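You operate a simulated robot arm through the tools that you are given. There is no shell and no other tool. Be economical: measure what you need, move in short steps, check, and stop when the job is done.

The job below is to be done with a simulated robot arm. You get a single attempt, and the scene is never put back.

JOB
Pair the yellow remote in the blue dock tray and put it back.
Fine: switch the power on, press PAIR so that its lamp lights, and switch off after.

Only the result counts: the job must be done as asked and must still hold three seconds after the hand-in. Knocking over, shifting, dropping, spilling or breaking anything else fails it.

ROBOT AND FRAMES
A 7-joint arm with a two-finger parallel gripper, fixed in place. Base frame: the origin is at the foot of the arm, x ahead of it, y to its left, z up; the work surface is at about z = 820. Readings come in mm, degrees, newtons and seconds.
With the tool pointing down near the work surface it reaches from about 240 to 680 mm from the base axis. Its first joint turns from -66.0 to 66.0 degrees. Payload 2.4 kg.
The TCP is the grasp point between the finger pads, 30 mm short of the fingertips. In the tool frame z runs along the fingers and y along their closing line. The gripper opens to 94 mm. The fingers are 28 mm wide and 10 mm thick; the gripper's body (50 by 96 mm) begins 55 mm behind the TCP.
Orientation is that of the tool frame in the base frame, as [roll, pitch, yaw] about the fixed x, y, z axes, in that order (R = Rz(yaw) Ry(pitch) Rx(roll)). With the fingers straight down and closing along the base's y, the tool's x points along the base's -x, its y along +y and its z along -z.

CONTROLS
- The arm moves only by the tool send_rows. Its argument "rows" is a list of rows, each a list of 3 entries, a list of its own where there are three numbers: the shift along the tool's x, y, z in mm, then the turn, a rotation vector about the tool's x, y, z in degrees, then the finger opening in mm, from 0 to 94. In form: [[[x, y, z], [rx, ry, rz], fingers], ...]. A call has 1 to 20 rows; each row is the pose to reach, as a shift and turn from the pose commanded when the call began, along the tool's axes at that moment. A row lasts 0.2 s, in which the tool goes at most 50 mm and 8.6 degrees; a call with a longer step from one row to the next is refused whole, and so is a gripper value outside its range. A pose out of reach is approached as far as the arm can. The call stops where the force on the tool passes 70 N (or 10 N more than at its start, if that is more) or the arm is blocked; 0.2 s more then pass. Each finger travels about 153 mm/s and halts on what it meets, pressing with about 37 N; the grip force reading is that of the motor and also rises with nothing between the fingers. The clock runs only during rows and for 0.2 s after the last one: add rows that repeat a pose to give the fingers time. The reply holds the time, the measured pose of the TCP, the force on the tool along the base axes, the opening and the grip force, in the units named above and with some noise, with the torque about the TCP (base axes, N m) and any sound that the robot's microphone picked up.
- Cameras (640 x 400 px; columns grow to the right, rows downward): "scene" is fixed at [39.8, 481.7, 1449.1]; the picture's right is [-0.65, -0.76, 0.00], its down [-0.44, 0.37, -0.82] and it looks along [0.62, -0.53, -0.57] (base axes); focal length 352 px, centre (320, 200). "wrist" rides on the gripper at [76, 14, -102] in the tool frame; the picture's right is [-0.18, 0.98, 0.00], its down [-0.75, -0.14, -0.64] and it looks along [-0.63, -0.12, 0.77] (tool axes); focal length 243 px, centre (320, 200). There is no depth. A picture from a camera that has moved, and an enlarged one, comes with that camera's place and axes in the base frame and with its lens. The place of the scene camera against the robot may be out by one fixed shift of up to 12 mm in any direction.
- snapshot(camera): a new picture of that camera. No time passes.
- inspect(camera, box): a new picture of the part [left, top, right, bottom] of that camera's present view, enlarged. No time passes.
- sign_off(): hands the job in; it is judged then, once.

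Go step by step. Nothing tells you positions but the pictures and the camera data: compare them with the known pose of the tool, close in by small moves and look again before you grip or let go. The budget is 120 turns and 76 pictures, counting those below and the enlarged ones. Unless the task says otherwise, let go and move clear before handing in, and close with one line.

The tools are called after "Request:" by a JSON object that holds its "op" and its "data". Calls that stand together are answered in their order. send_rows: Moves the arm, as the interface text tells. Its arguments: {"type":"object","properties":{"rows":{"type":"array"}},"required":["rows"]} The other tools are called the same way: snapshot (camera) takes a picture; inspect (camera, box) takes an enlarged picture of a part of a camera's view; sign_off () hands the job in.

At the start:

```text
clock: 0.0
tcp_pos: [411.8, -98.7, 1199.6]
ee_rot: [-180.0, -0.1, -180.0]
contact_force: [0.0, 0.2, -0.1]
torque: [0.02, 0.02, 0.01]
grip_width: 93.9
finger_force: 0.1
```

scene: 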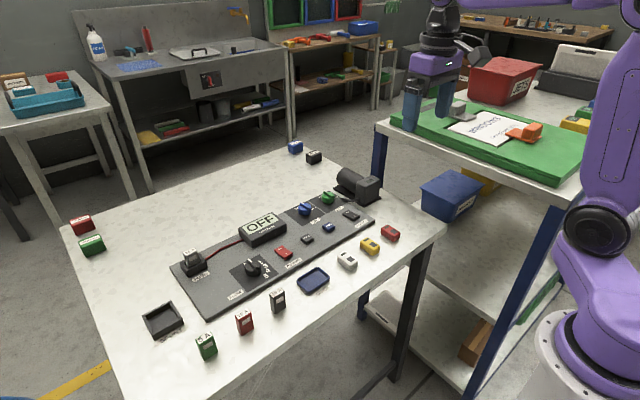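
wrist: 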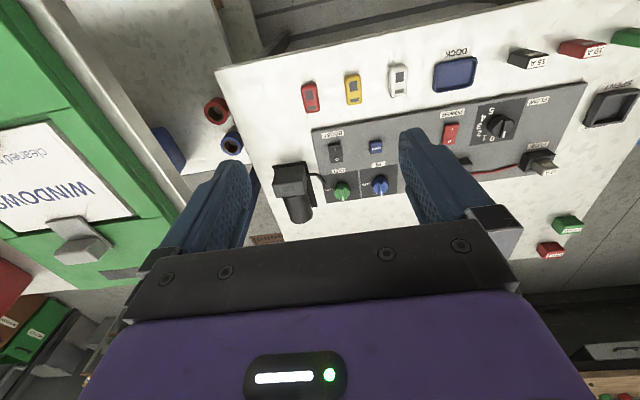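

I see a table with a control panel, three remotes (red, yellow, white) and a blue dock tray. I'll look closer at the panel first.

Request:
{"op": "inspect", "data": {"camera": "scene", "box": [160, 180, 320, 280]}}

Request:
{"op": "inspect", "data": {"camera": "scene", "box": [270, 180, 430, 280]}}

Request:
{"op": "inspect", "data": {"camera": "wrist", "box": [280, 40, 440, 140]}}

Request:
{"op": "inspect", "data": {"camera": "wrist", "box": [420, 80, 580, 180]}}

Request:
{"op": "inspect", "data": {"camera": "wrist", "box": [300, 120, 428, 200]}}

```text
4.00 times, centred on (240, 230) of scene
camera zoom: at [39.8, 481.7, 1449.1], right [-0.65, -0.76, 0.0], down [-0.44, 0.37, -0.82], along [0.62, -0.53, -0.57], focal length 1407 px, centre (640, 80)
```

zoom: 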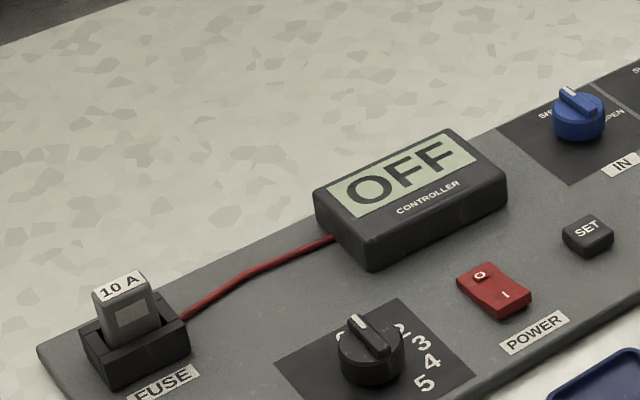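

```text
4.00 times, centred on (350, 230) of scene
camera zoom: at [39.8, 481.7, 1449.1], right [-0.65, -0.76, 0.0], down [-0.44, 0.37, -0.82], along [0.62, -0.53, -0.57], focal length 1407 px, centre (200, 80)
```

zoom: 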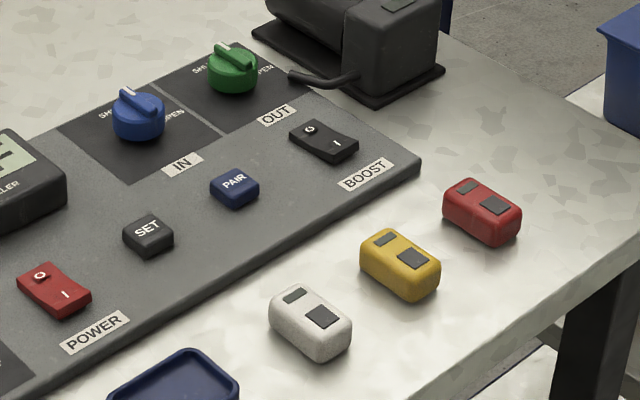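

```text
4.00 times, centred on (360, 90) of wrist
camera zoom: at [335.2, -85.9, 1303.1], right [0.18, 0.98, 0.0], down [0.75, -0.14, 0.64], along [0.63, -0.12, -0.77], focal length 970 px, centre (160, 640)
```

zoom: 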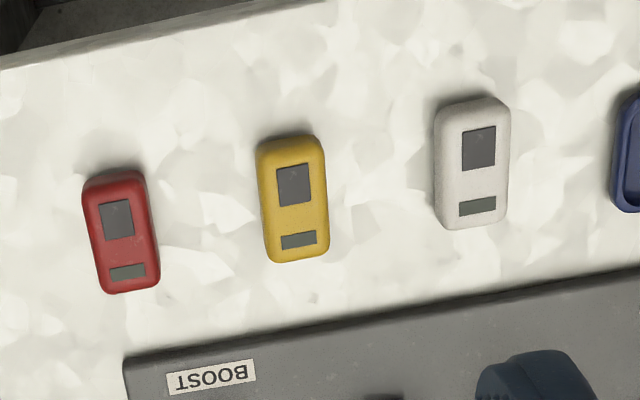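

```text
4.00 times, centred on (500, 130) of wrist
camera zoom: at [335.2, -85.9, 1303.1], right [0.18, 0.98, 0.0], down [0.75, -0.14, 0.64], along [0.63, -0.12, -0.77], focal length 970 px, centre (-400, 480)
```

zoom: 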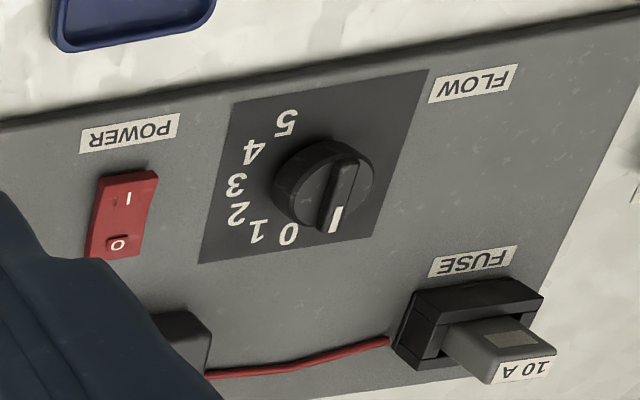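

```text
5.00 times, centred on (364, 160) of wrist
camera zoom: at [335.2, -85.9, 1303.1], right [0.18, 0.98, 0.0], down [0.75, -0.14, 0.64], along [0.63, -0.12, -0.77], focal length 1213 px, centre (100, 400)
```

zoom: 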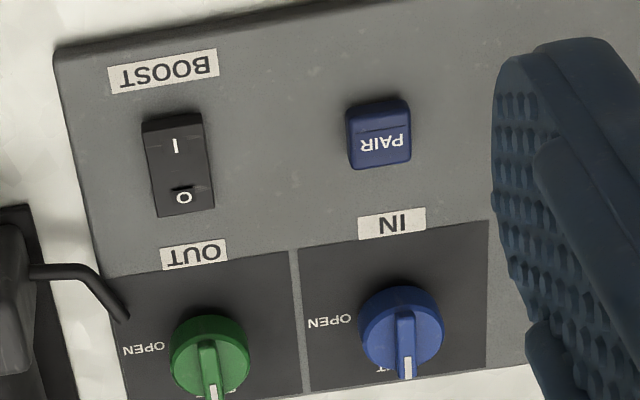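

The layout is clear: yellow remote is near (475,-52), dock near (484,133), PAIR near (590,-18) and POWER near (586,128). I'll move above the yellow remote for a closer look.

Request:
{"op": "send_rows", "data": {"rows": [[[-13, 9, 40], [0, 0, 0], 80], [[-26, 19, 80], [0, 0, 0], 70], [[-39, 28, 120], [0, 0, 0], 60], [[-52, 38, 160], [0, 0, 0], 60], [[-63, 47, 200], [0, 0, 0], 60], [[-63, 47, 200], [0, 0, 0], 60]]}}

Request:
{"op": "snapshot", "data": {"camera": "wrist"}}

Request:
{"op": "inspect", "data": {"camera": "scene", "box": [290, 200, 450, 300]}}

```text
clock: 1.4
tcp_pos: [473.6, -52.0, 998.8]
ee_rot: [-180.0, 0.1, -180.0]
contact_force: [0.3, 0.5, -0.3]
torque: [-0.01, 0.08, 0.04]
grip_width: 60.0
finger_force: 0.0
```

```text
68 pictures are left
camera wrist: at [398.2, -38.2, 1102.8], right [0.18, 0.98, 0.0], down [0.75, -0.14, 0.64], along [0.63, -0.12, -0.77], focal length 243 px, centre (320, 200)
```

wrist: 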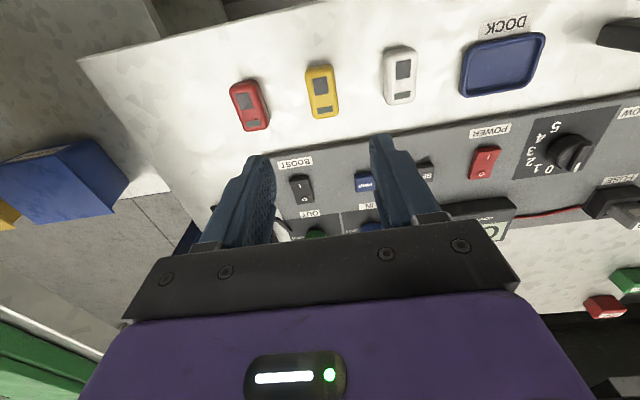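

```text
4.00 times, centred on (370, 250) of scene
camera zoom: at [39.8, 481.8, 1449.1], right [-0.65, -0.76, 0.0], down [-0.44, 0.37, -0.82], along [0.62, -0.53, -0.57], focal length 1407 px, centre (120, 0)
```

zoom: 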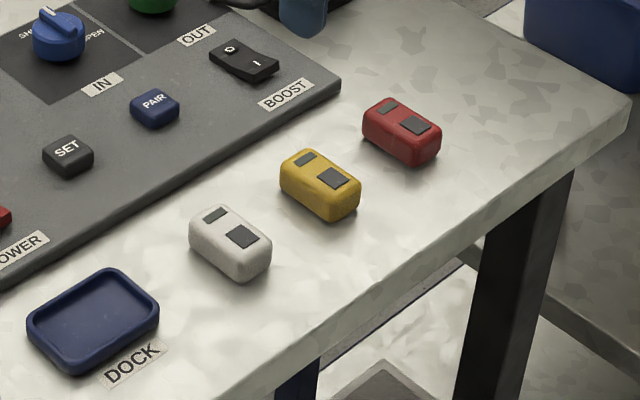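

The yellow remote sits near (472,-51) with its long axis along x, with perhaps a small yaw. I'll zoom in to measure it.

Request:
{"op": "inspect", "data": {"camera": "wrist", "box": [260, 40, 388, 120]}}

Request:
{"op": "inspect", "data": {"camera": "wrist", "box": [440, 10, 568, 90]}}

```text
5.00 times, centred on (324, 80) of wrist
camera zoom: at [398.2, -38.2, 1102.8], right [0.18, 0.98, 0.0], down [0.75, -0.14, 0.64], along [0.63, -0.12, -0.77], focal length 1213 px, centre (300, 800)
```

zoom: 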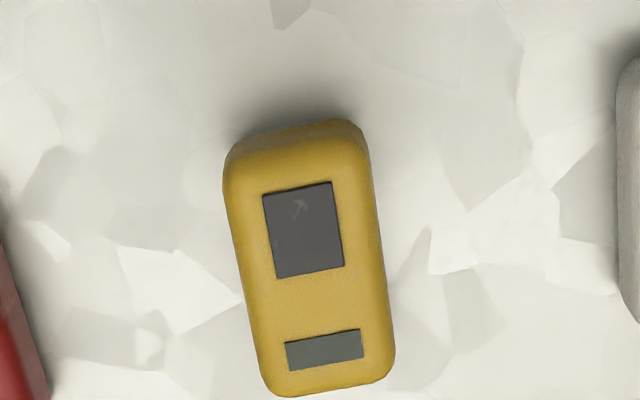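

```text
5.00 times, centred on (504, 50) of wrist
camera zoom: at [398.2, -38.2, 1102.8], right [0.18, 0.98, 0.0], down [0.75, -0.14, 0.64], along [0.63, -0.12, -0.77], focal length 1213 px, centre (-600, 950)
```

zoom: 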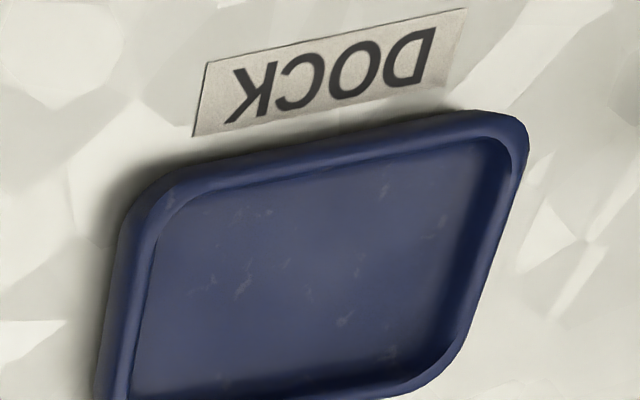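

The remote's yaw is about 0 with its centre near (474,-51), and it is about 29 x 47 mm. The dock is long in y (about 69 x 48 outside), so the remote must turn 90° to fit. I'll descend partway and check the alignment.

Request:
{"op": "send_rows", "data": {"rows": [[[0, 1, 40], [0, 0, 0], 60], [[0, 1, 80], [0, 0, 0], 60], [[0, 1, 110], [0, 0, 0], 60], [[0, 1, 110], [0, 0, 0], 60]]}}

Request:
{"op": "snapshot", "data": {"camera": "wrist"}}

Request:
{"op": "inspect", "data": {"camera": "scene", "box": [290, 180, 450, 280]}}

```text
clock: 2.4
tcp_pos: [474.4, -51.0, 888.1]
ee_rot: [-180.0, 0.0, -180.0]
contact_force: [-1.1, 0.1, 0.7]
torque: [-0.01, -0.02, -0.01]
grip_width: 60.0
finger_force: 0.1
```

```text
64 pictures are left
camera wrist: at [398.0, -37.8, 992.1], right [0.18, 0.98, 0.0], down [0.75, -0.14, 0.64], along [0.63, -0.12, -0.77], focal length 243 px, centre (320, 200)
```

wrist: 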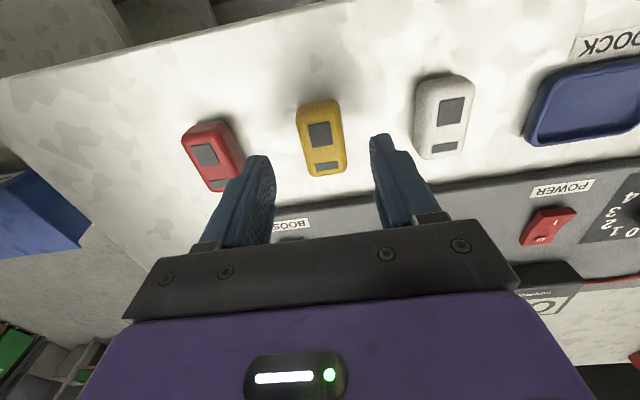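

```text
4.00 times, centred on (370, 230) of scene
camera zoom: at [39.8, 481.7, 1449.1], right [-0.65, -0.76, 0.0], down [-0.44, 0.37, -0.82], along [0.62, -0.53, -0.57], focal length 1407 px, centre (120, 80)
```

zoom: 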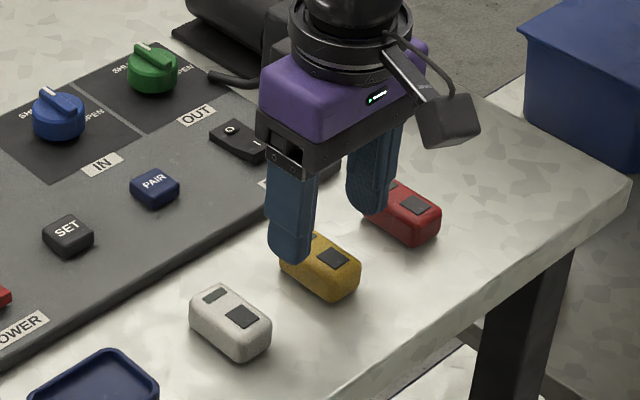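

The alignment is good (remote at about (473,-51)). I'll descend so the tips are roughly 9 mm above the table, leaving clearance for the dock walls later, and close the fingers.

Request:
{"op": "send_rows", "data": {"rows": [[[1, 0, 15], [0, 0, 0], 50], [[1, 0, 29], [0, 0, 0], 44], [[1, 0, 29], [0, 0, 0], 36], [[1, 0, 29], [0, 0, 0], 30], [[1, 0, 29], [0, 0, 0], 20], [[1, 0, 29], [0, 0, 0], 20]]}}

Request:
{"op": "snapshot", "data": {"camera": "wrist"}}

```text
clock: 3.8
tcp_pos: [472.1, -51.9, 860.2]
ee_rot: [179.9, 0.0, -180.0]
contact_force: [0.1, 0.4, 0.7]
torque: [0.0, 0.03, -0.01]
grip_width: 28.6
finger_force: 36.6
```

```text
62 pictures are left
camera wrist: at [396.4, -37.4, 964.0], right [0.18, 0.98, 0.0], down [0.75, -0.14, 0.64], along [0.63, -0.12, -0.77], focal length 243 px, centre (320, 200)
```

wrist: 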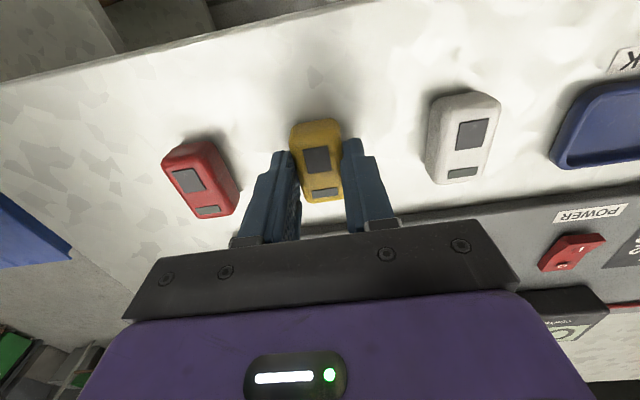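

The remote is held (28.6 mm). I'll lift it and carry it over the dock, turning it 90°.

Request:
{"op": "send_rows", "data": {"rows": [[[0, 0, -35], [0, 0, 0], 20], [[0, 0, -70], [0, 0, 0], 20], [[0, 20, -70], [0, 0, 8.2], 20], [[0, 40, -70], [0, 0, 16.4], 20], [[-2, 60, -70], [0, 0, 24.6], 20], [[-4, 80, -70], [0, 0, 32.8], 20], [[-6, 100, -70], [0, 0, 41], 20], [[-8, 120, -70], [0, 0, 49.2], 20], [[-10, 140, -70], [0, 0, 57.4], 20], [[-12, 160, -70], [0, 0, 65.6], 20], [[-13, 182, -70], [0, 0, 73.8], 20], [[-13, 182, -70], [0, 0, 82], 20], [[-13, 182, -70], [0, 0, 90], 20], [[-13, 182, -70], [0, 0, 90], 20]]}}

Request:
{"op": "snapshot", "data": {"camera": "wrist"}}

Request:
{"op": "inspect", "data": {"camera": "scene", "box": [240, 200, 400, 300]}}

```text
clock: 6.8
tcp_pos: [485.9, 130.7, 931.0]
ee_rot: [-180.0, 0.0, 90.0]
contact_force: [0.1, -0.5, -0.8]
torque: [0.01, 0.0, 0.0]
grip_width: 28.7
finger_force: 37.0
```

```text
61 pictures are left
camera wrist: at [500.6, 206.5, 1033.7], right [0.98, -0.19, 0.0], down [-0.14, -0.75, 0.64], along [-0.12, -0.63, -0.77], focal length 243 px, centre (320, 200)
```

wrist: 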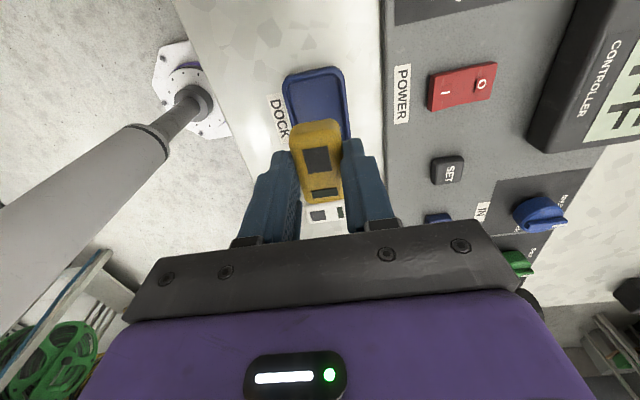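

```text
4.00 times, centred on (320, 250) of scene
camera zoom: at [39.8, 481.8, 1449.1], right [-0.65, -0.76, 0.0], down [-0.44, 0.37, -0.82], along [0.62, -0.53, -0.57], focal length 1407 px, centre (320, 0)
```

zoom: 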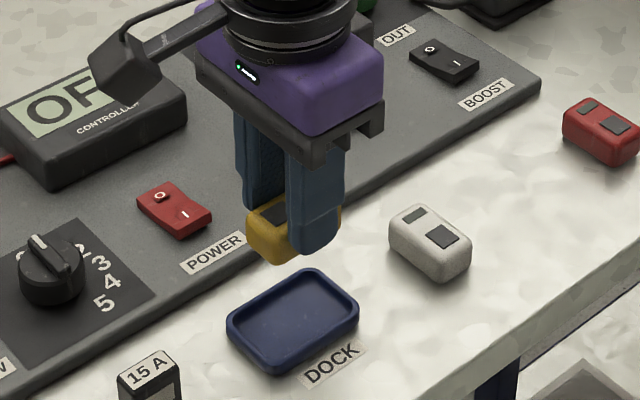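

The dock is centred at about (484,131.5) and the remote is aligned with it. I'll lower it to just above the floor and check.

Request:
{"op": "send_rows", "data": {"rows": [[[0.5, -2, 20], [0, 0, 0], 20], [[0.5, -2, 40], [0, 0, 0], 20], [[0.5, -2, 55], [0, 0, 0], 20], [[0.5, -2, 61], [0, 0, 0], 20], [[0.5, -2, 61], [0, 0, 0], 20]]}}

Request:
{"op": "inspect", "data": {"camera": "scene", "box": [260, 225, 360, 300]}}

Request:
{"op": "inspect", "data": {"camera": "wrist", "box": [240, 80, 400, 240]}}

```text
clock: 8.0
tcp_pos: [483.7, 131.0, 868.6]
ee_rot: [180.0, 0.0, 90.0]
contact_force: [0.3, -0.3, -1.2]
torque: [-0.04, 0.01, -0.01]
grip_width: 28.8
finger_force: 36.8
```

```text
5.33 times, centred on (310, 262) of scene
camera zoom: at [39.8, 481.7, 1449.1], right [-0.65, -0.76, 0.0], down [-0.44, 0.37, -0.82], along [0.62, -0.53, -0.57], focal length 1876 px, centre (373, -133)
```

zoom: 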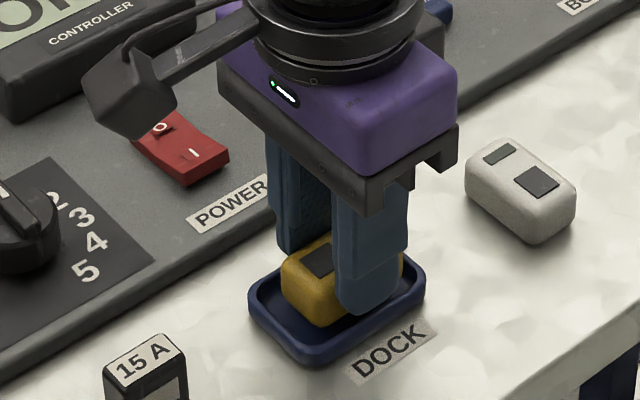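

```text
2.50 times, centred on (320, 160) of wrist
camera zoom: at [498.4, 206.7, 972.5], right [0.98, -0.18, 0.0], down [-0.14, -0.75, 0.64], along [-0.12, -0.63, -0.77], focal length 606 px, centre (320, 300)
```

zoom: 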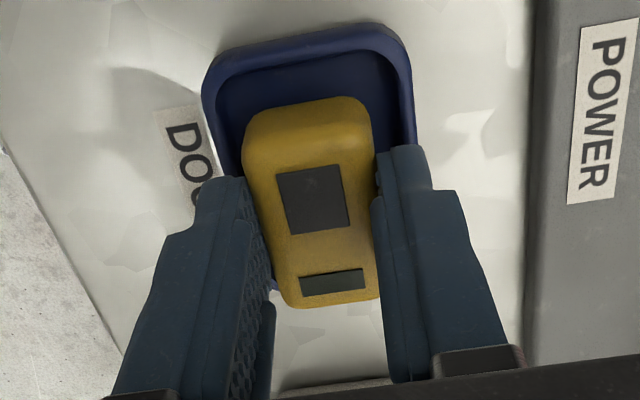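

It looks centred inside the walls. I'll lower gently until it touches.

Request:
{"op": "send_rows", "data": {"rows": [[[0, 0, 2], [0, 0, 0], 20], [[0, 0, 3], [0, 0, 0], 20], [[0, 0, 4], [0, 0, 0], 20], [[0, 0, 4], [0, 0, 0], 20]]}}

```text
clock: 9.0
tcp_pos: [483.7, 130.6, 865.6]
ee_rot: [-179.9, 0.0, 89.9]
contact_force: [-0.6, 0.5, 0.0]
torque: [0.0, 0.02, 0.01]
grip_width: 28.8
finger_force: 36.6
```

Request:
{"op": "send_rows", "data": {"rows": [[[0, 0, 1], [0, 0, 0], 20], [[0, 0, 1], [0, 0, 0], 20]]}}

Request:
{"op": "inspect", "data": {"camera": "scene", "box": [270, 240, 350, 300]}}

```text
clock: 9.6
tcp_pos: [484.1, 129.9, 864.8]
ee_rot: [-180.0, 0.0, 90.0]
contact_force: [0.2, 0.6, -0.7]
torque: [0.02, -0.01, 0.0]
grip_width: 28.6
finger_force: 37.3
```

```text
6.67 times, centred on (310, 270) of scene
camera zoom: at [39.8, 481.7, 1449.1], right [-0.65, -0.76, 0.0], down [-0.44, 0.37, -0.82], along [0.62, -0.53, -0.57], focal length 2345 px, centre (387, -267)
```

zoom: 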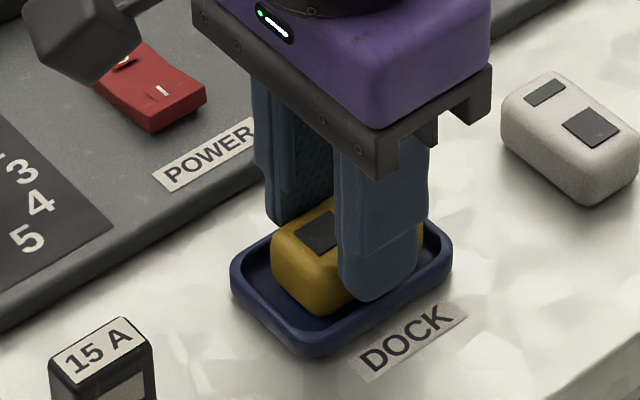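

No contact yet, so I'll continue down a millimetre at a time.

Request:
{"op": "send_rows", "data": {"rows": [[[0, 0, 1], [0, 0, 0], 20], [[0, 0, 1], [0, 0, 0], 20]]}}

Request:
{"op": "send_rows", "data": {"rows": [[[0, 0, 1], [0, 0, 0], 20], [[0, 0, 1], [0, 0, 0], 20]]}}

```text
clock: 10.2
tcp_pos: [484.5, 129.8, 865.4]
ee_rot: [-180.0, 0.0, 90.1]
contact_force: [-4.5, 0.3, 15.7]
torque: [-0.07, 0.15, -0.01]
grip_width: 28.5
finger_force: 36.3
```

```text
clock: 10.8
tcp_pos: [485.9, 130.4, 863.2]
ee_rot: [179.9, 0.1, 90.1]
contact_force: [-7.7, 0.7, 36.3]
torque: [-0.04, 0.29, 0.02]
grip_width: 28.6
finger_force: 37.3
```

There's contact with a side force, which may be a finger tip on the rim. I'll back up 2 mm and look.

Request:
{"op": "send_rows", "data": {"rows": [[[0, 0, -2], [0, 0, 0], 20], [[0, 0, -2], [0, 0, 0], 20]]}}

Request:
{"op": "snapshot", "data": {"camera": "wrist"}}

Request:
{"op": "inspect", "data": {"camera": "wrist", "box": [240, 80, 400, 180]}}

Request:
{"op": "inspect", "data": {"camera": "scene", "box": [285, 245, 345, 290]}}

```text
clock: 11.4
tcp_pos: [483.9, 131.1, 864.2]
ee_rot: [-179.8, -0.1, 90.1]
contact_force: [1.1, -0.6, 0.3]
torque: [0.04, -0.02, 0.0]
grip_width: 28.8
finger_force: 36.9
```

```text
56 pictures are left
camera wrist: at [498.5, 205.8, 967.4], right [0.98, -0.18, 0.0], down [-0.14, -0.75, 0.64], along [-0.12, -0.63, -0.77], focal length 243 px, centre (320, 200)
```

wrist: 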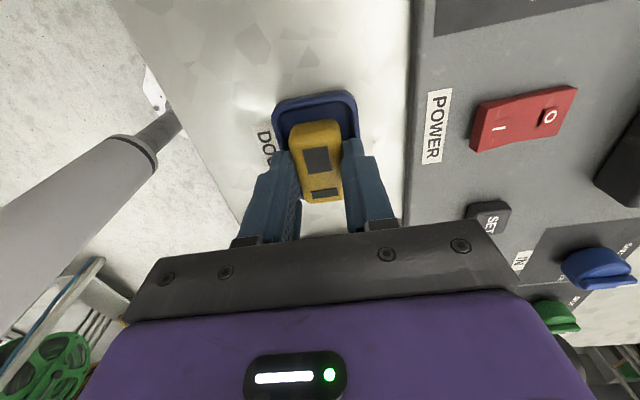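

```text
4.00 times, centred on (320, 130) of wrist
camera zoom: at [498.5, 205.8, 967.4], right [0.98, -0.18, 0.0], down [-0.14, -0.75, 0.64], along [-0.12, -0.63, -0.77], focal length 970 px, centre (320, 480)
```

zoom: 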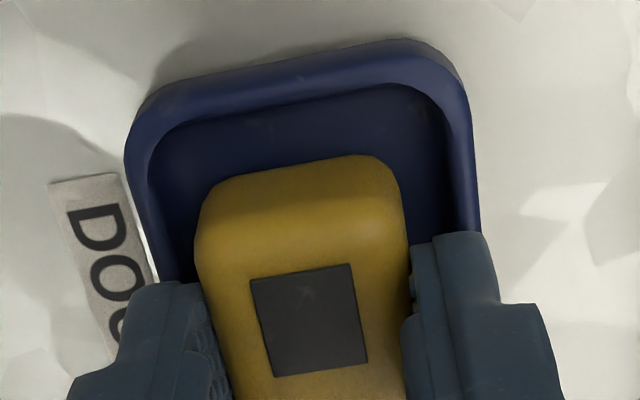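

```text
8.89 times, centred on (315, 268) of scene
camera zoom: at [39.8, 481.7, 1449.1], right [-0.65, -0.76, 0.0], down [-0.44, 0.37, -0.82], along [0.62, -0.53, -0.57], focal length 3126 px, centre (364, -400)
```

zoom: 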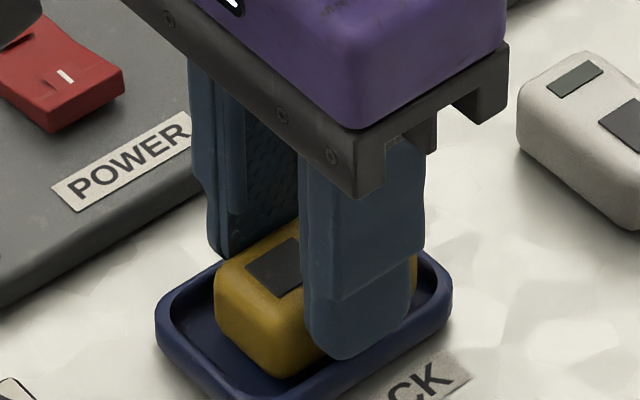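

The torque suggests a centred contact, so the remote is at or within a millimetre or so of the dock floor. I'll ease down 1 mm and release slowly.

Request:
{"op": "send_rows", "data": {"rows": [[[0, 0, 0.8], [0, 0, 0], 20], [[0, 0, 0.8], [0, 0, 0], 27], [[0, 0, 0.8], [0, 0, 0], 31], [[0, 0, 0.8], [0, 0, 0], 36], [[0, 0, 0.8], [0, 0, 0], 44], [[0, 0, 0.8], [0, 0, 0], 44]]}}

Request:
{"op": "inspect", "data": {"camera": "scene", "box": [285, 245, 345, 290]}}

```text
clock: 12.8
tcp_pos: [484.2, 130.6, 863.6]
ee_rot: [179.9, 0.0, 90.0]
contact_force: [0.2, -0.3, -0.8]
torque: [0.0, -0.01, 0.0]
grip_width: 44.1
finger_force: 0.0
```

```text
8.89 times, centred on (315, 268) of scene
camera zoom: at [39.8, 481.7, 1449.1], right [-0.65, -0.76, 0.0], down [-0.44, 0.37, -0.82], along [0.62, -0.53, -0.57], focal length 3126 px, centre (364, -400)
```

zoom: 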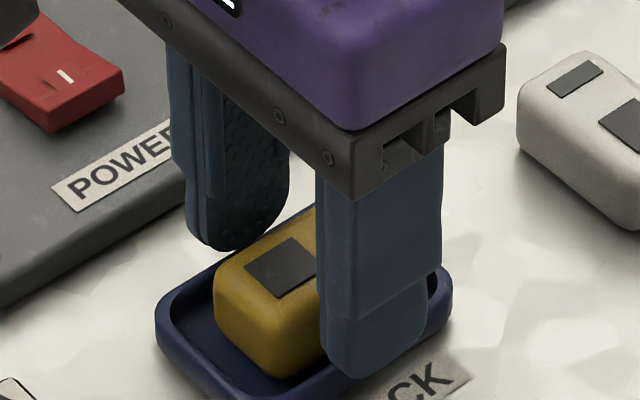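

The remote is resting in the dock. I'll raise the hand, close the fingers and move to view the POWER switch.

Request:
{"op": "send_rows", "data": {"rows": [[[0, 0, -30], [0, 0, 0], 50], [[0, 0, -60], [0, 0, 0], 40], [[0, 30, -75], [0, 0, 0], 20], [[0, 60, -75], [0, 0, 0], 10], [[0, 86, -75], [0, 0, 0], 0], [[0, 86, -75], [0, 0, 0], 0]]}}

Request:
{"op": "snapshot", "data": {"camera": "wrist"}}

Request:
{"op": "inspect", "data": {"camera": "scene", "box": [240, 210, 340, 285]}}

```text
clock: 14.2
tcp_pos: [569.9, 129.4, 941.9]
ee_rot: [180.0, 0.0, 90.2]
contact_force: [-0.6, 0.3, 0.2]
torque: [-0.01, -0.03, -0.01]
grip_width: 0.1
finger_force: 33.3
```

```text
52 pictures are left
camera wrist: at [584.6, 205.8, 1044.8], right [0.98, -0.18, 0.0], down [-0.14, -0.75, 0.64], along [-0.12, -0.63, -0.77], focal length 243 px, centre (320, 200)
```

wrist: 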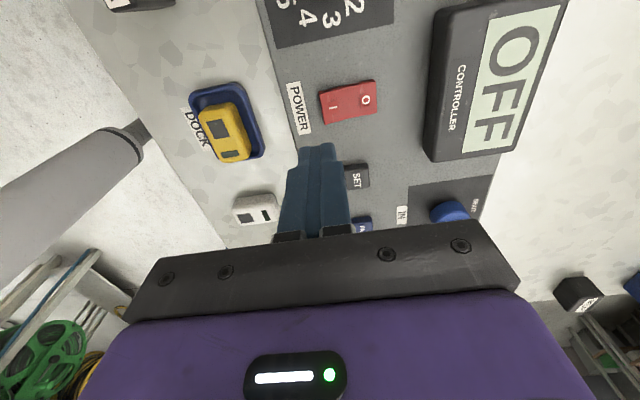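

```text
5.33 times, centred on (290, 248) of scene
camera zoom: at [39.8, 481.7, 1449.1], right [-0.65, -0.76, 0.0], down [-0.44, 0.37, -0.82], along [0.62, -0.53, -0.57], focal length 1876 px, centre (480, -53)
```

zoom: 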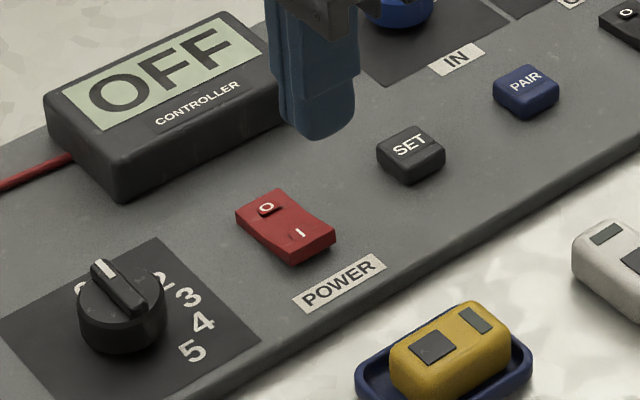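

The rocker spans x≈573–618 at y≈136, with the I end towards the base. I'll go above the I end and check.

Request:
{"op": "send_rows", "data": {"rows": [[[3, 4, 20], [0, 0, 0], 0], [[6, 8, 40], [0, 0, 0], 0], [[6, 8, 57], [0, 0, 0], 0], [[6, 8, 57], [0, 0, 0], 0]]}}

Request:
{"op": "inspect", "data": {"camera": "wrist", "box": [240, 60, 400, 160]}}

Request:
{"op": "inspect", "data": {"camera": "scene", "box": [240, 210, 340, 285]}}

```text
clock: 15.2
tcp_pos: [578.0, 137.4, 883.5]
ee_rot: [-180.0, 0.0, 89.9]
contact_force: [0.1, -0.7, 0.1]
torque: [0.02, -0.01, -0.02]
grip_width: 0.0
finger_force: 33.0
```

```text
4.00 times, centred on (320, 110) of wrist
camera zoom: at [592.0, 213.1, 986.6], right [0.98, -0.18, 0.0], down [-0.14, -0.75, 0.64], along [-0.12, -0.63, -0.77], focal length 970 px, centre (320, 560)
```

zoom: 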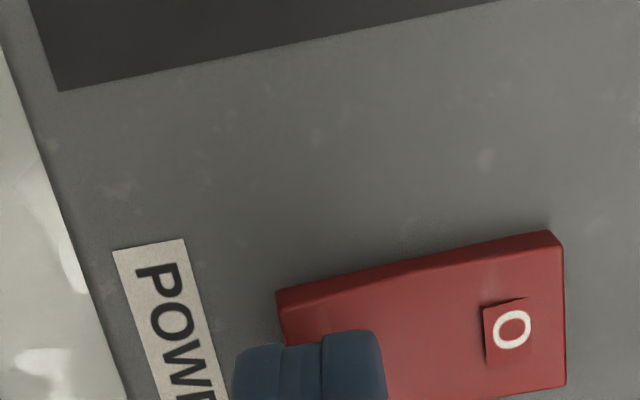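

```text
5.33 times, centred on (290, 248) of scene
camera zoom: at [39.8, 481.7, 1449.1], right [-0.65, -0.76, 0.0], down [-0.44, 0.37, -0.82], along [0.62, -0.53, -0.57], focal length 1876 px, centre (480, -53)
```

zoom: 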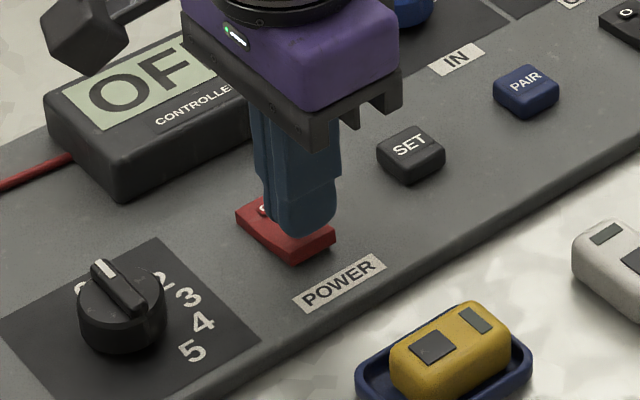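

I'm positioned over the I end, so I'll press down slowly.

Request:
{"op": "send_rows", "data": {"rows": [[[0, 0, 4], [0, 0, 0], 0], [[0, 0, 8], [0, 0, 0], 0], [[0, 0, 10], [0, 0, 0], 0], [[0, 0, 11], [0, 0, 0], 0], [[0, 0, 12], [0, 0, 0], 0], [[0, 0, 13], [0, 0, 0], 0]]}}

Request:
{"op": "inspect", "data": {"camera": "scene", "box": [240, 190, 360, 280]}}

```text
clock: 16.6
tcp_pos: [577.8, 137.5, 870.5]
ee_rot: [-180.0, 0.1, 90.0]
contact_force: [-2.5, -0.1, 3.7]
torque: [-0.04, 0.03, -0.02]
grip_width: 0.0
finger_force: 33.6
```

```text
4.44 times, centred on (300, 235) of scene
camera zoom: at [39.7, 481.7, 1449.2], right [-0.65, -0.76, 0.0], down [-0.44, 0.37, -0.82], along [0.62, -0.53, -0.57], focal length 1563 px, centre (409, 44)
```

zoom: 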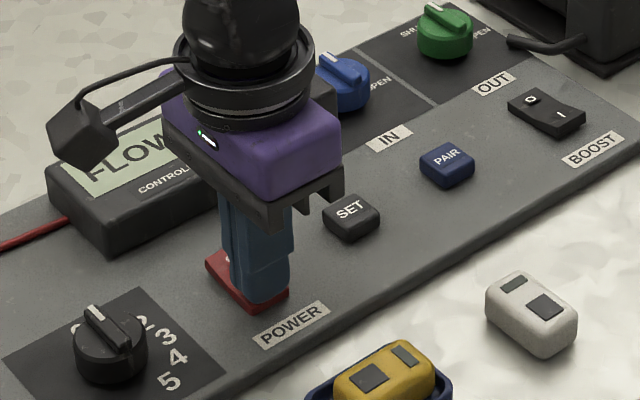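

The display now shows "FLOW…", so the power appears to be on. I'll lift and check that it latched.

Request:
{"op": "send_rows", "data": {"rows": [[[0, 0, -20], [0, 0, 0], 0], [[-30, 0, -45], [0, 0, 0], 0], [[-70, 0, -60], [0, 0, 0], 0], [[-110, 0, -60], [0, 0, 0], 0], [[-110, 0, -60], [0, 0, 0], 0]]}}

Request:
{"op": "inspect", "data": {"camera": "scene", "box": [210, 190, 350, 295]}}

Request:
{"op": "snapshot", "data": {"camera": "wrist"}}

```text
clock: 17.8
tcp_pos: [576.6, 27.0, 927.5]
ee_rot: [-180.0, 0.0, 90.0]
contact_force: [0.0, 0.2, -0.6]
torque: [-0.01, -0.01, 0.02]
grip_width: 0.1
finger_force: 32.9
```

```text
3.81 times, centred on (280, 242) of scene
camera zoom: at [39.8, 481.7, 1449.1], right [-0.65, -0.76, 0.0], down [-0.44, 0.37, -0.82], along [0.62, -0.53, -0.57], focal length 1340 px, centre (472, 38)
```

zoom: 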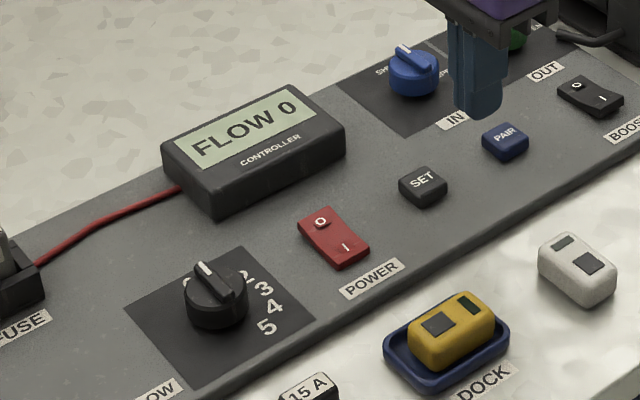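

```text
46 pictures are left
camera wrist: at [591.2, 102.8, 1031.1], right [0.98, -0.18, 0.0], down [-0.14, -0.75, 0.64], along [-0.12, -0.63, -0.77], focal length 243 px, centre (320, 200)
```

wrist: 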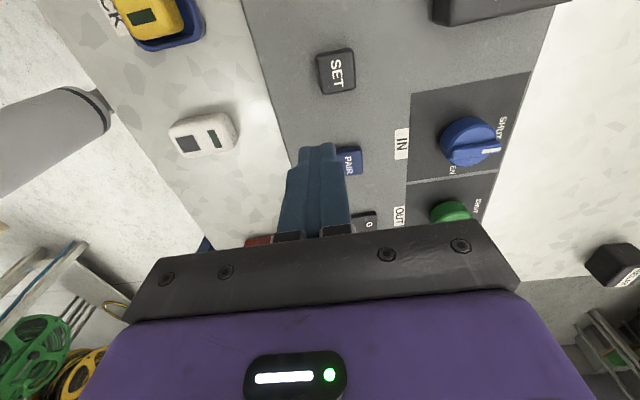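

The power is on ("FLOW 0") and stays on. PAIR is at about (597,-15), so I'll move above it.

Request:
{"op": "send_rows", "data": {"rows": [[[-20, 10, 10], [0, 0, 0], 0], [[-42, 20, 20], [0, 0, 0], 0], [[-42, 20, 30], [0, 0, 0], 0], [[-42, 20, 30], [0, 0, 0], 0]]}}

Request:
{"op": "snapshot", "data": {"camera": "wrist"}}

Request:
{"op": "inspect", "data": {"camera": "scene", "box": [290, 190, 390, 265]}}

```text
clock: 18.8
tcp_pos: [597.9, -14.6, 898.4]
ee_rot: [-180.0, -0.1, 90.1]
contact_force: [0.2, -0.5, 0.0]
torque: [0.01, 0.02, -0.01]
grip_width: 0.0
finger_force: 33.0
```

```text
45 pictures are left
camera wrist: at [611.6, 60.8, 1000.9], right [0.98, -0.18, 0.0], down [-0.14, -0.75, 0.64], along [-0.12, -0.63, -0.77], focal length 243 px, centre (320, 200)
```

wrist: 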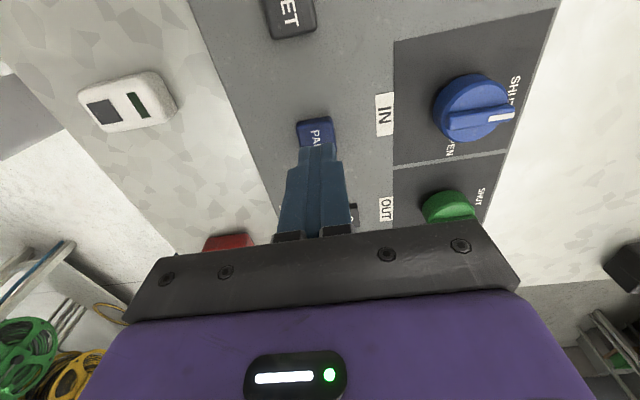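

```text
5.33 times, centred on (340, 228) of scene
camera zoom: at [39.8, 481.7, 1449.1], right [-0.65, -0.76, 0.0], down [-0.44, 0.37, -0.82], along [0.62, -0.53, -0.57], focal length 1876 px, centre (213, 53)
```

zoom: 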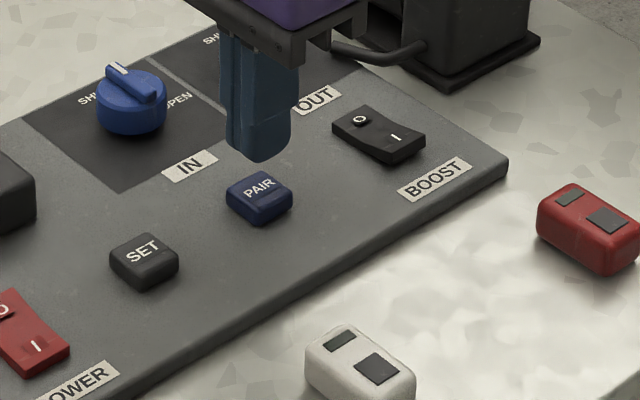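

PAIR is centred at about (596,-12). I'll make a small correction and press slowly.

Request:
{"op": "send_rows", "data": {"rows": [[[2.5, -2, 8], [0, 0, 0], 0], [[2.5, -2, 16], [0, 0, 0], 0], [[2.5, -2, 21], [0, 0, 0], 0], [[2.5, -2, 23], [0, 0, 0], 0], [[2.5, -2, 24], [0, 0, 0], 0], [[2.5, -2, 25], [0, 0, 0], 0], [[2.5, -2, 26], [0, 0, 0], 0], [[2.5, -2, 27], [0, 0, 0], 0]]}}

Request:
{"op": "inspect", "data": {"camera": "scene", "box": [230, 190, 370, 295]}}

```text
clock: 20.6
tcp_pos: [597.7, -13.0, 871.8]
ee_rot: [-180.0, -0.1, 90.1]
contact_force: [-1.4, 1.2, 1.5]
torque: [0.01, 0.01, 0.01]
grip_width: 0.0
finger_force: 32.7
heard: click
```

```text
3.81 times, centred on (300, 242) of scene
camera zoom: at [39.7, 481.8, 1449.1], right [-0.65, -0.76, 0.0], down [-0.44, 0.37, -0.82], along [0.62, -0.53, -0.57], focal length 1340 px, centre (396, 38)
```

zoom: 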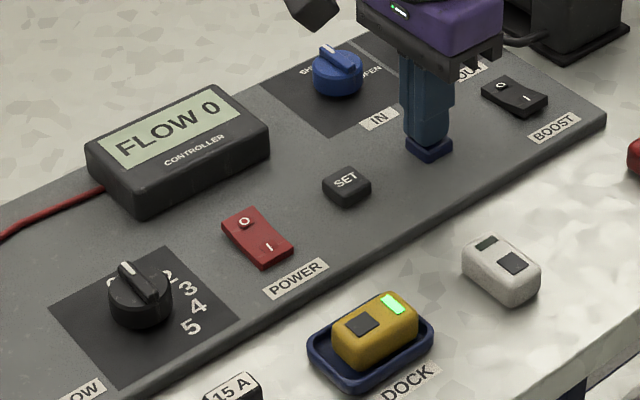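

It clicked and the remote's lamp is lit green. I'll lift off and go to the O end of POWER.

Request:
{"op": "send_rows", "data": {"rows": [[[0, 0, -20], [0, 0, 0], 0], [[30, 5, -35], [0, 0, 0], 0], [[75, 10, -35], [0, 0, 0], 0], [[120, 16, -35], [0, 0, 0], 0], [[149, 17, -25], [0, 0, 0], 0], [[149, 17, -16], [0, 0, 0], 0], [[149, 17, -16], [0, 0, 0], 0]]}}

Request:
{"op": "inspect", "data": {"camera": "scene", "box": [230, 190, 370, 295]}}

Request:
{"op": "snapshot", "data": {"camera": "wrist"}}

```text
clock: 22.2
tcp_pos: [612.4, 136.9, 888.0]
ee_rot: [179.9, 0.0, 90.0]
contact_force: [0.2, 0.9, 0.2]
torque: [0.02, -0.01, 0.0]
grip_width: 0.0
finger_force: 32.8
```

```text
3.81 times, centred on (300, 242) of scene
camera zoom: at [39.8, 481.8, 1449.1], right [-0.65, -0.76, 0.0], down [-0.44, 0.37, -0.82], along [0.62, -0.53, -0.57], focal length 1340 px, centre (396, 38)
```

zoom: 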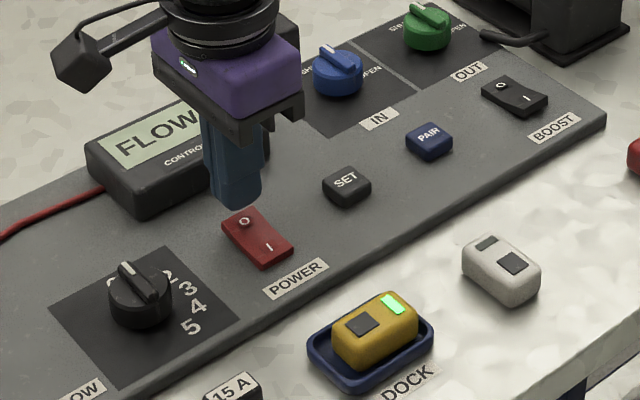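

```text
41 pictures are left
camera wrist: at [627.0, 212.7, 992.0], right [0.98, -0.18, 0.0], down [-0.14, -0.75, 0.64], along [-0.12, -0.63, -0.77], focal length 243 px, centre (320, 200)
```

wrist: 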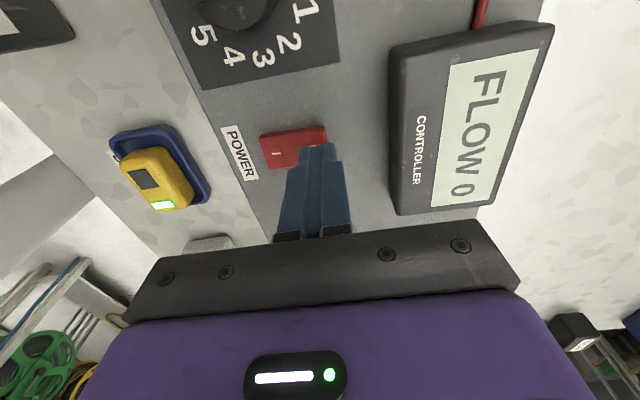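

I'm over the O end, so I'll press it.

Request:
{"op": "send_rows", "data": {"rows": [[[0, -1, 6], [0, 0, 0], 0], [[0, -1, 11], [0, 0, 0], 0], [[0, -1, 14], [0, 0, 0], 0], [[0, -1, 15], [0, 0, 0], 0], [[0, -1, 16], [0, 0, 0], 0], [[0, -1, 17], [0, 0, 0], 0], [[0, -1, 18], [0, 0, 0], 0]]}}

Request:
{"op": "inspect", "data": {"camera": "scene", "box": [230, 190, 370, 295]}}

```text
clock: 23.8
tcp_pos: [612.0, 136.5, 870.1]
ee_rot: [-179.9, 0.0, 89.9]
contact_force: [-6.8, -1.3, 10.6]
torque: [-0.03, 0.32, -0.03]
grip_width: 0.0
finger_force: 33.1
```

```text
3.81 times, centred on (300, 242) of scene
camera zoom: at [39.4, 481.7, 1449.2], right [-0.65, -0.76, 0.0], down [-0.44, 0.37, -0.82], along [0.62, -0.53, -0.57], focal length 1340 px, centre (396, 38)
```

zoom: 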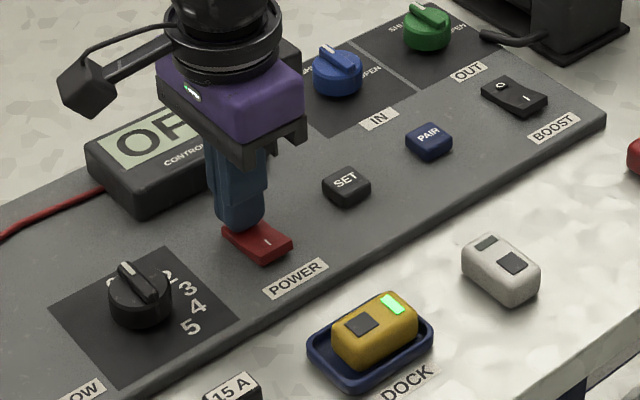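

The display reads OFF and the lamp is still lit. I'll return above the dock to fetch the remote.

Request:
{"op": "send_rows", "data": {"rows": [[[0, 0, -30], [0, 0, 0], 0], [[0, -20, -60], [0, 0, 0], 10], [[-2, -55, -65], [0, 0, 0], 30], [[-4, -95, -65], [0, 0, 0], 50], [[-6, -128, -60], [0, 0, 0], 50], [[-6, -128, -45], [0, 0, 0], 50], [[-6, -128, -45], [0, 0, 0], 50]]}}

Request:
{"op": "snapshot", "data": {"camera": "wrist"}}

Request:
{"op": "inspect", "data": {"camera": "scene", "box": [230, 190, 370, 295]}}

```text
clock: 25.4
tcp_pos: [484.4, 128.2, 916.5]
ee_rot: [-180.0, 0.0, 90.1]
contact_force: [-0.5, 1.2, -0.1]
torque: [0.02, -0.02, -0.02]
grip_width: 49.9
finger_force: 0.1
```

```text
39 pictures are left
camera wrist: at [499.2, 205.1, 1019.9], right [0.98, -0.18, 0.0], down [-0.14, -0.75, 0.64], along [-0.12, -0.63, -0.77], focal length 243 px, centre (320, 200)
```

wrist: 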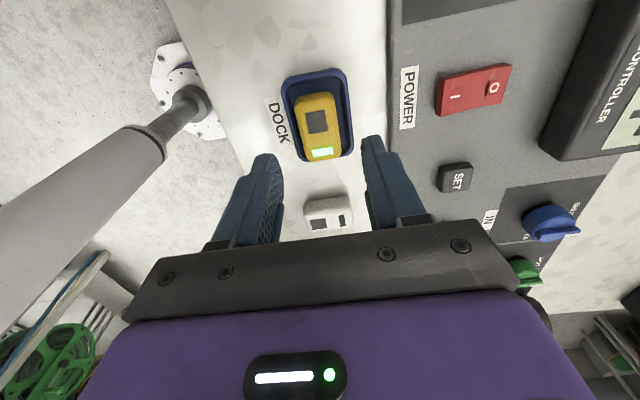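

```text
3.81 times, centred on (300, 242) of scene
camera zoom: at [39.8, 481.7, 1449.1], right [-0.65, -0.76, 0.0], down [-0.44, 0.37, -0.82], along [0.62, -0.53, -0.57], focal length 1340 px, centre (396, 38)
```

zoom: 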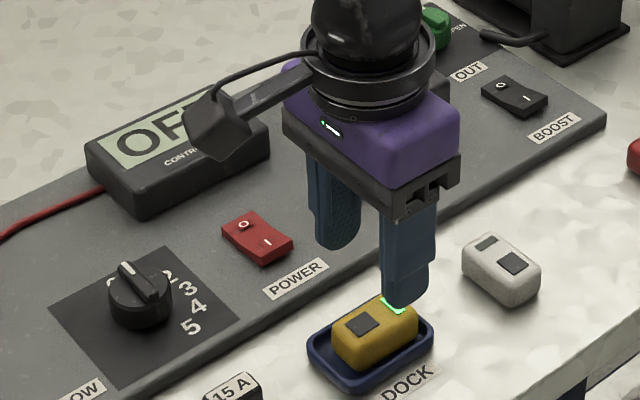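

The remote is still in place under the gripper. I'll descend to the release height, grip it and lift.

Request:
{"op": "send_rows", "data": {"rows": [[[0.5, 0, 25], [0, 0, 0], 44], [[0.5, 0, 45], [0, 0, 0], 44], [[0.5, 0, 51], [0, 0, 0], 44], [[0.5, 0, 51], [0, 0, 0], 34], [[0.5, 0, 51], [0, 0, 0], 20], [[0.5, 0, 51], [0, 0, 0], 20], [[0.5, 0, 51], [0, 0, 0], 20]]}}

```text
clock: 27.0
tcp_pos: [482.9, 130.3, 864.5]
ee_rot: [-179.9, 0.1, 90.1]
contact_force: [1.0, -0.2, 0.3]
torque: [-0.03, 0.01, 0.01]
grip_width: 28.9
finger_force: 37.4
```

It's gripped. I'll lift it, carry it back and undo the 90° turn, stopping above its original spot.

Request:
{"op": "send_rows", "data": {"rows": [[[0, 0, -35], [0, 0, 0], 20], [[0, 0, -66.8], [0, 0, 0], 20], [[-20, 0, -66.8], [0, 0, -8.2], 20], [[-40, -1, -66.8], [0, 0, -16.4], 20], [[-60, -2, -66.8], [0, 0, -24.6], 20], [[-80, -4, -66.8], [0, 0, -32.8], 20], [[-100, -6, -66.8], [0, 0, -41], 20], [[-120, -8, -66.8], [0, 0, -49.2], 20], [[-140, -10, -66.8], [0, 0, -57.4], 20], [[-160, -11, -66.8], [0, 0, -65.6], 20], [[-182.5, -11, -66.8], [0, 0, -73.8], 20], [[-182.5, -11, -66.8], [0, 0, -82], 20], [[-182.5, -11, -66.8], [0, 0, -90], 20], [[-182.5, -11, -66.8], [0, 0, -90], 20]]}}

Request:
{"op": "snapshot", "data": {"camera": "wrist"}}

```text
clock: 30.0
tcp_pos: [473.3, -51.0, 931.6]
ee_rot: [-180.0, 0.0, -180.0]
contact_force: [-1.1, 0.0, -0.7]
torque: [-0.01, 0.01, 0.0]
grip_width: 28.8
finger_force: 36.7
```

```text
37 pictures are left
camera wrist: at [397.1, -37.9, 1033.8], right [0.18, 0.98, 0.0], down [0.75, -0.14, 0.64], along [0.63, -0.12, -0.77], focal length 243 px, centre (320, 200)
```

wrist: 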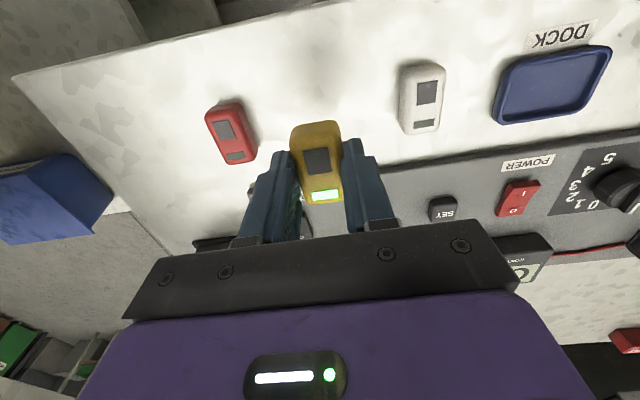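

I'm over the original spot, and the remote sits in the grip as before. I'll lower it.

Request:
{"op": "send_rows", "data": {"rows": [[[0, 0, 30], [0, 0, 0], 20], [[0, 0, 55], [0, 0, 0], 20], [[0, 0, 66], [0, 0, 0], 20], [[0, 0, 68], [0, 0, 0], 20], [[0, 0, 68], [0, 0, 0], 20]]}}

Request:
{"op": "send_rows", "data": {"rows": [[[0, 0, 1], [0, 0, 0], 20], [[0, 0, 1], [0, 0, 0], 20]]}}

```text
clock: 31.2
tcp_pos: [472.9, -51.9, 863.0]
ee_rot: [180.0, 0.0, -180.0]
contact_force: [0.0, 0.0, 0.0]
torque: [0.03, -0.02, 0.02]
grip_width: 28.7
finger_force: 37.2
```

```text
clock: 31.8
tcp_pos: [472.6, -52.0, 862.2]
ee_rot: [-180.0, -0.1, -180.0]
contact_force: [0.1, -0.7, 0.3]
torque: [0.0, 0.01, -0.03]
grip_width: 28.9
finger_force: 37.1
```

Request:
{"op": "send_rows", "data": {"rows": [[[0, 0, 1], [0, 0, 0], 20], [[0, 0, 1], [0, 0, 0], 20]]}}

Request:
{"op": "inspect", "data": {"camera": "scene", "box": [330, 210, 410, 270]}}

```text
clock: 32.4
tcp_pos: [473.0, -52.7, 860.5]
ee_rot: [-180.0, 0.0, -180.0]
contact_force: [0.0, 1.0, -0.4]
torque: [0.01, 0.01, 0.01]
grip_width: 28.5
finger_force: 37.5
```

```text
6.67 times, centred on (370, 240) of scene
camera zoom: at [39.8, 481.7, 1449.1], right [-0.65, -0.76, 0.0], down [-0.44, 0.37, -0.82], along [0.62, -0.53, -0.57], focal length 2345 px, centre (-13, -67)
```

zoom: 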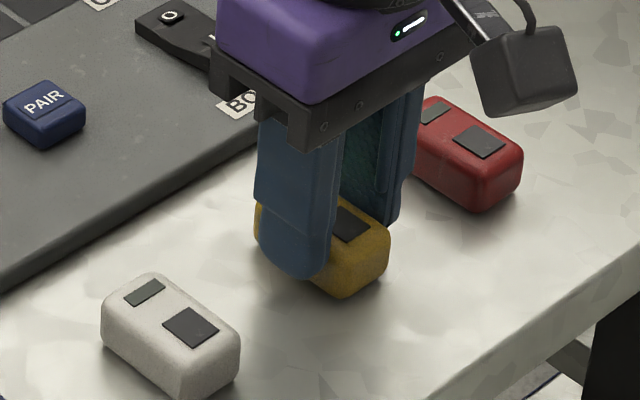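

No contact force yet, so I'll go another millimetre to touch the table.

Request:
{"op": "send_rows", "data": {"rows": [[[0, 0, 1], [0, 0, 0], 20], [[0, 0, 1], [0, 0, 0], 20]]}}

```text
clock: 33.0
tcp_pos: [472.7, -52.5, 860.3]
ee_rot: [-180.0, 0.2, -179.9]
contact_force: [0.0, -0.1, 5.9]
torque: [0.02, 0.06, 0.01]
grip_width: 28.7
finger_force: 36.7
```

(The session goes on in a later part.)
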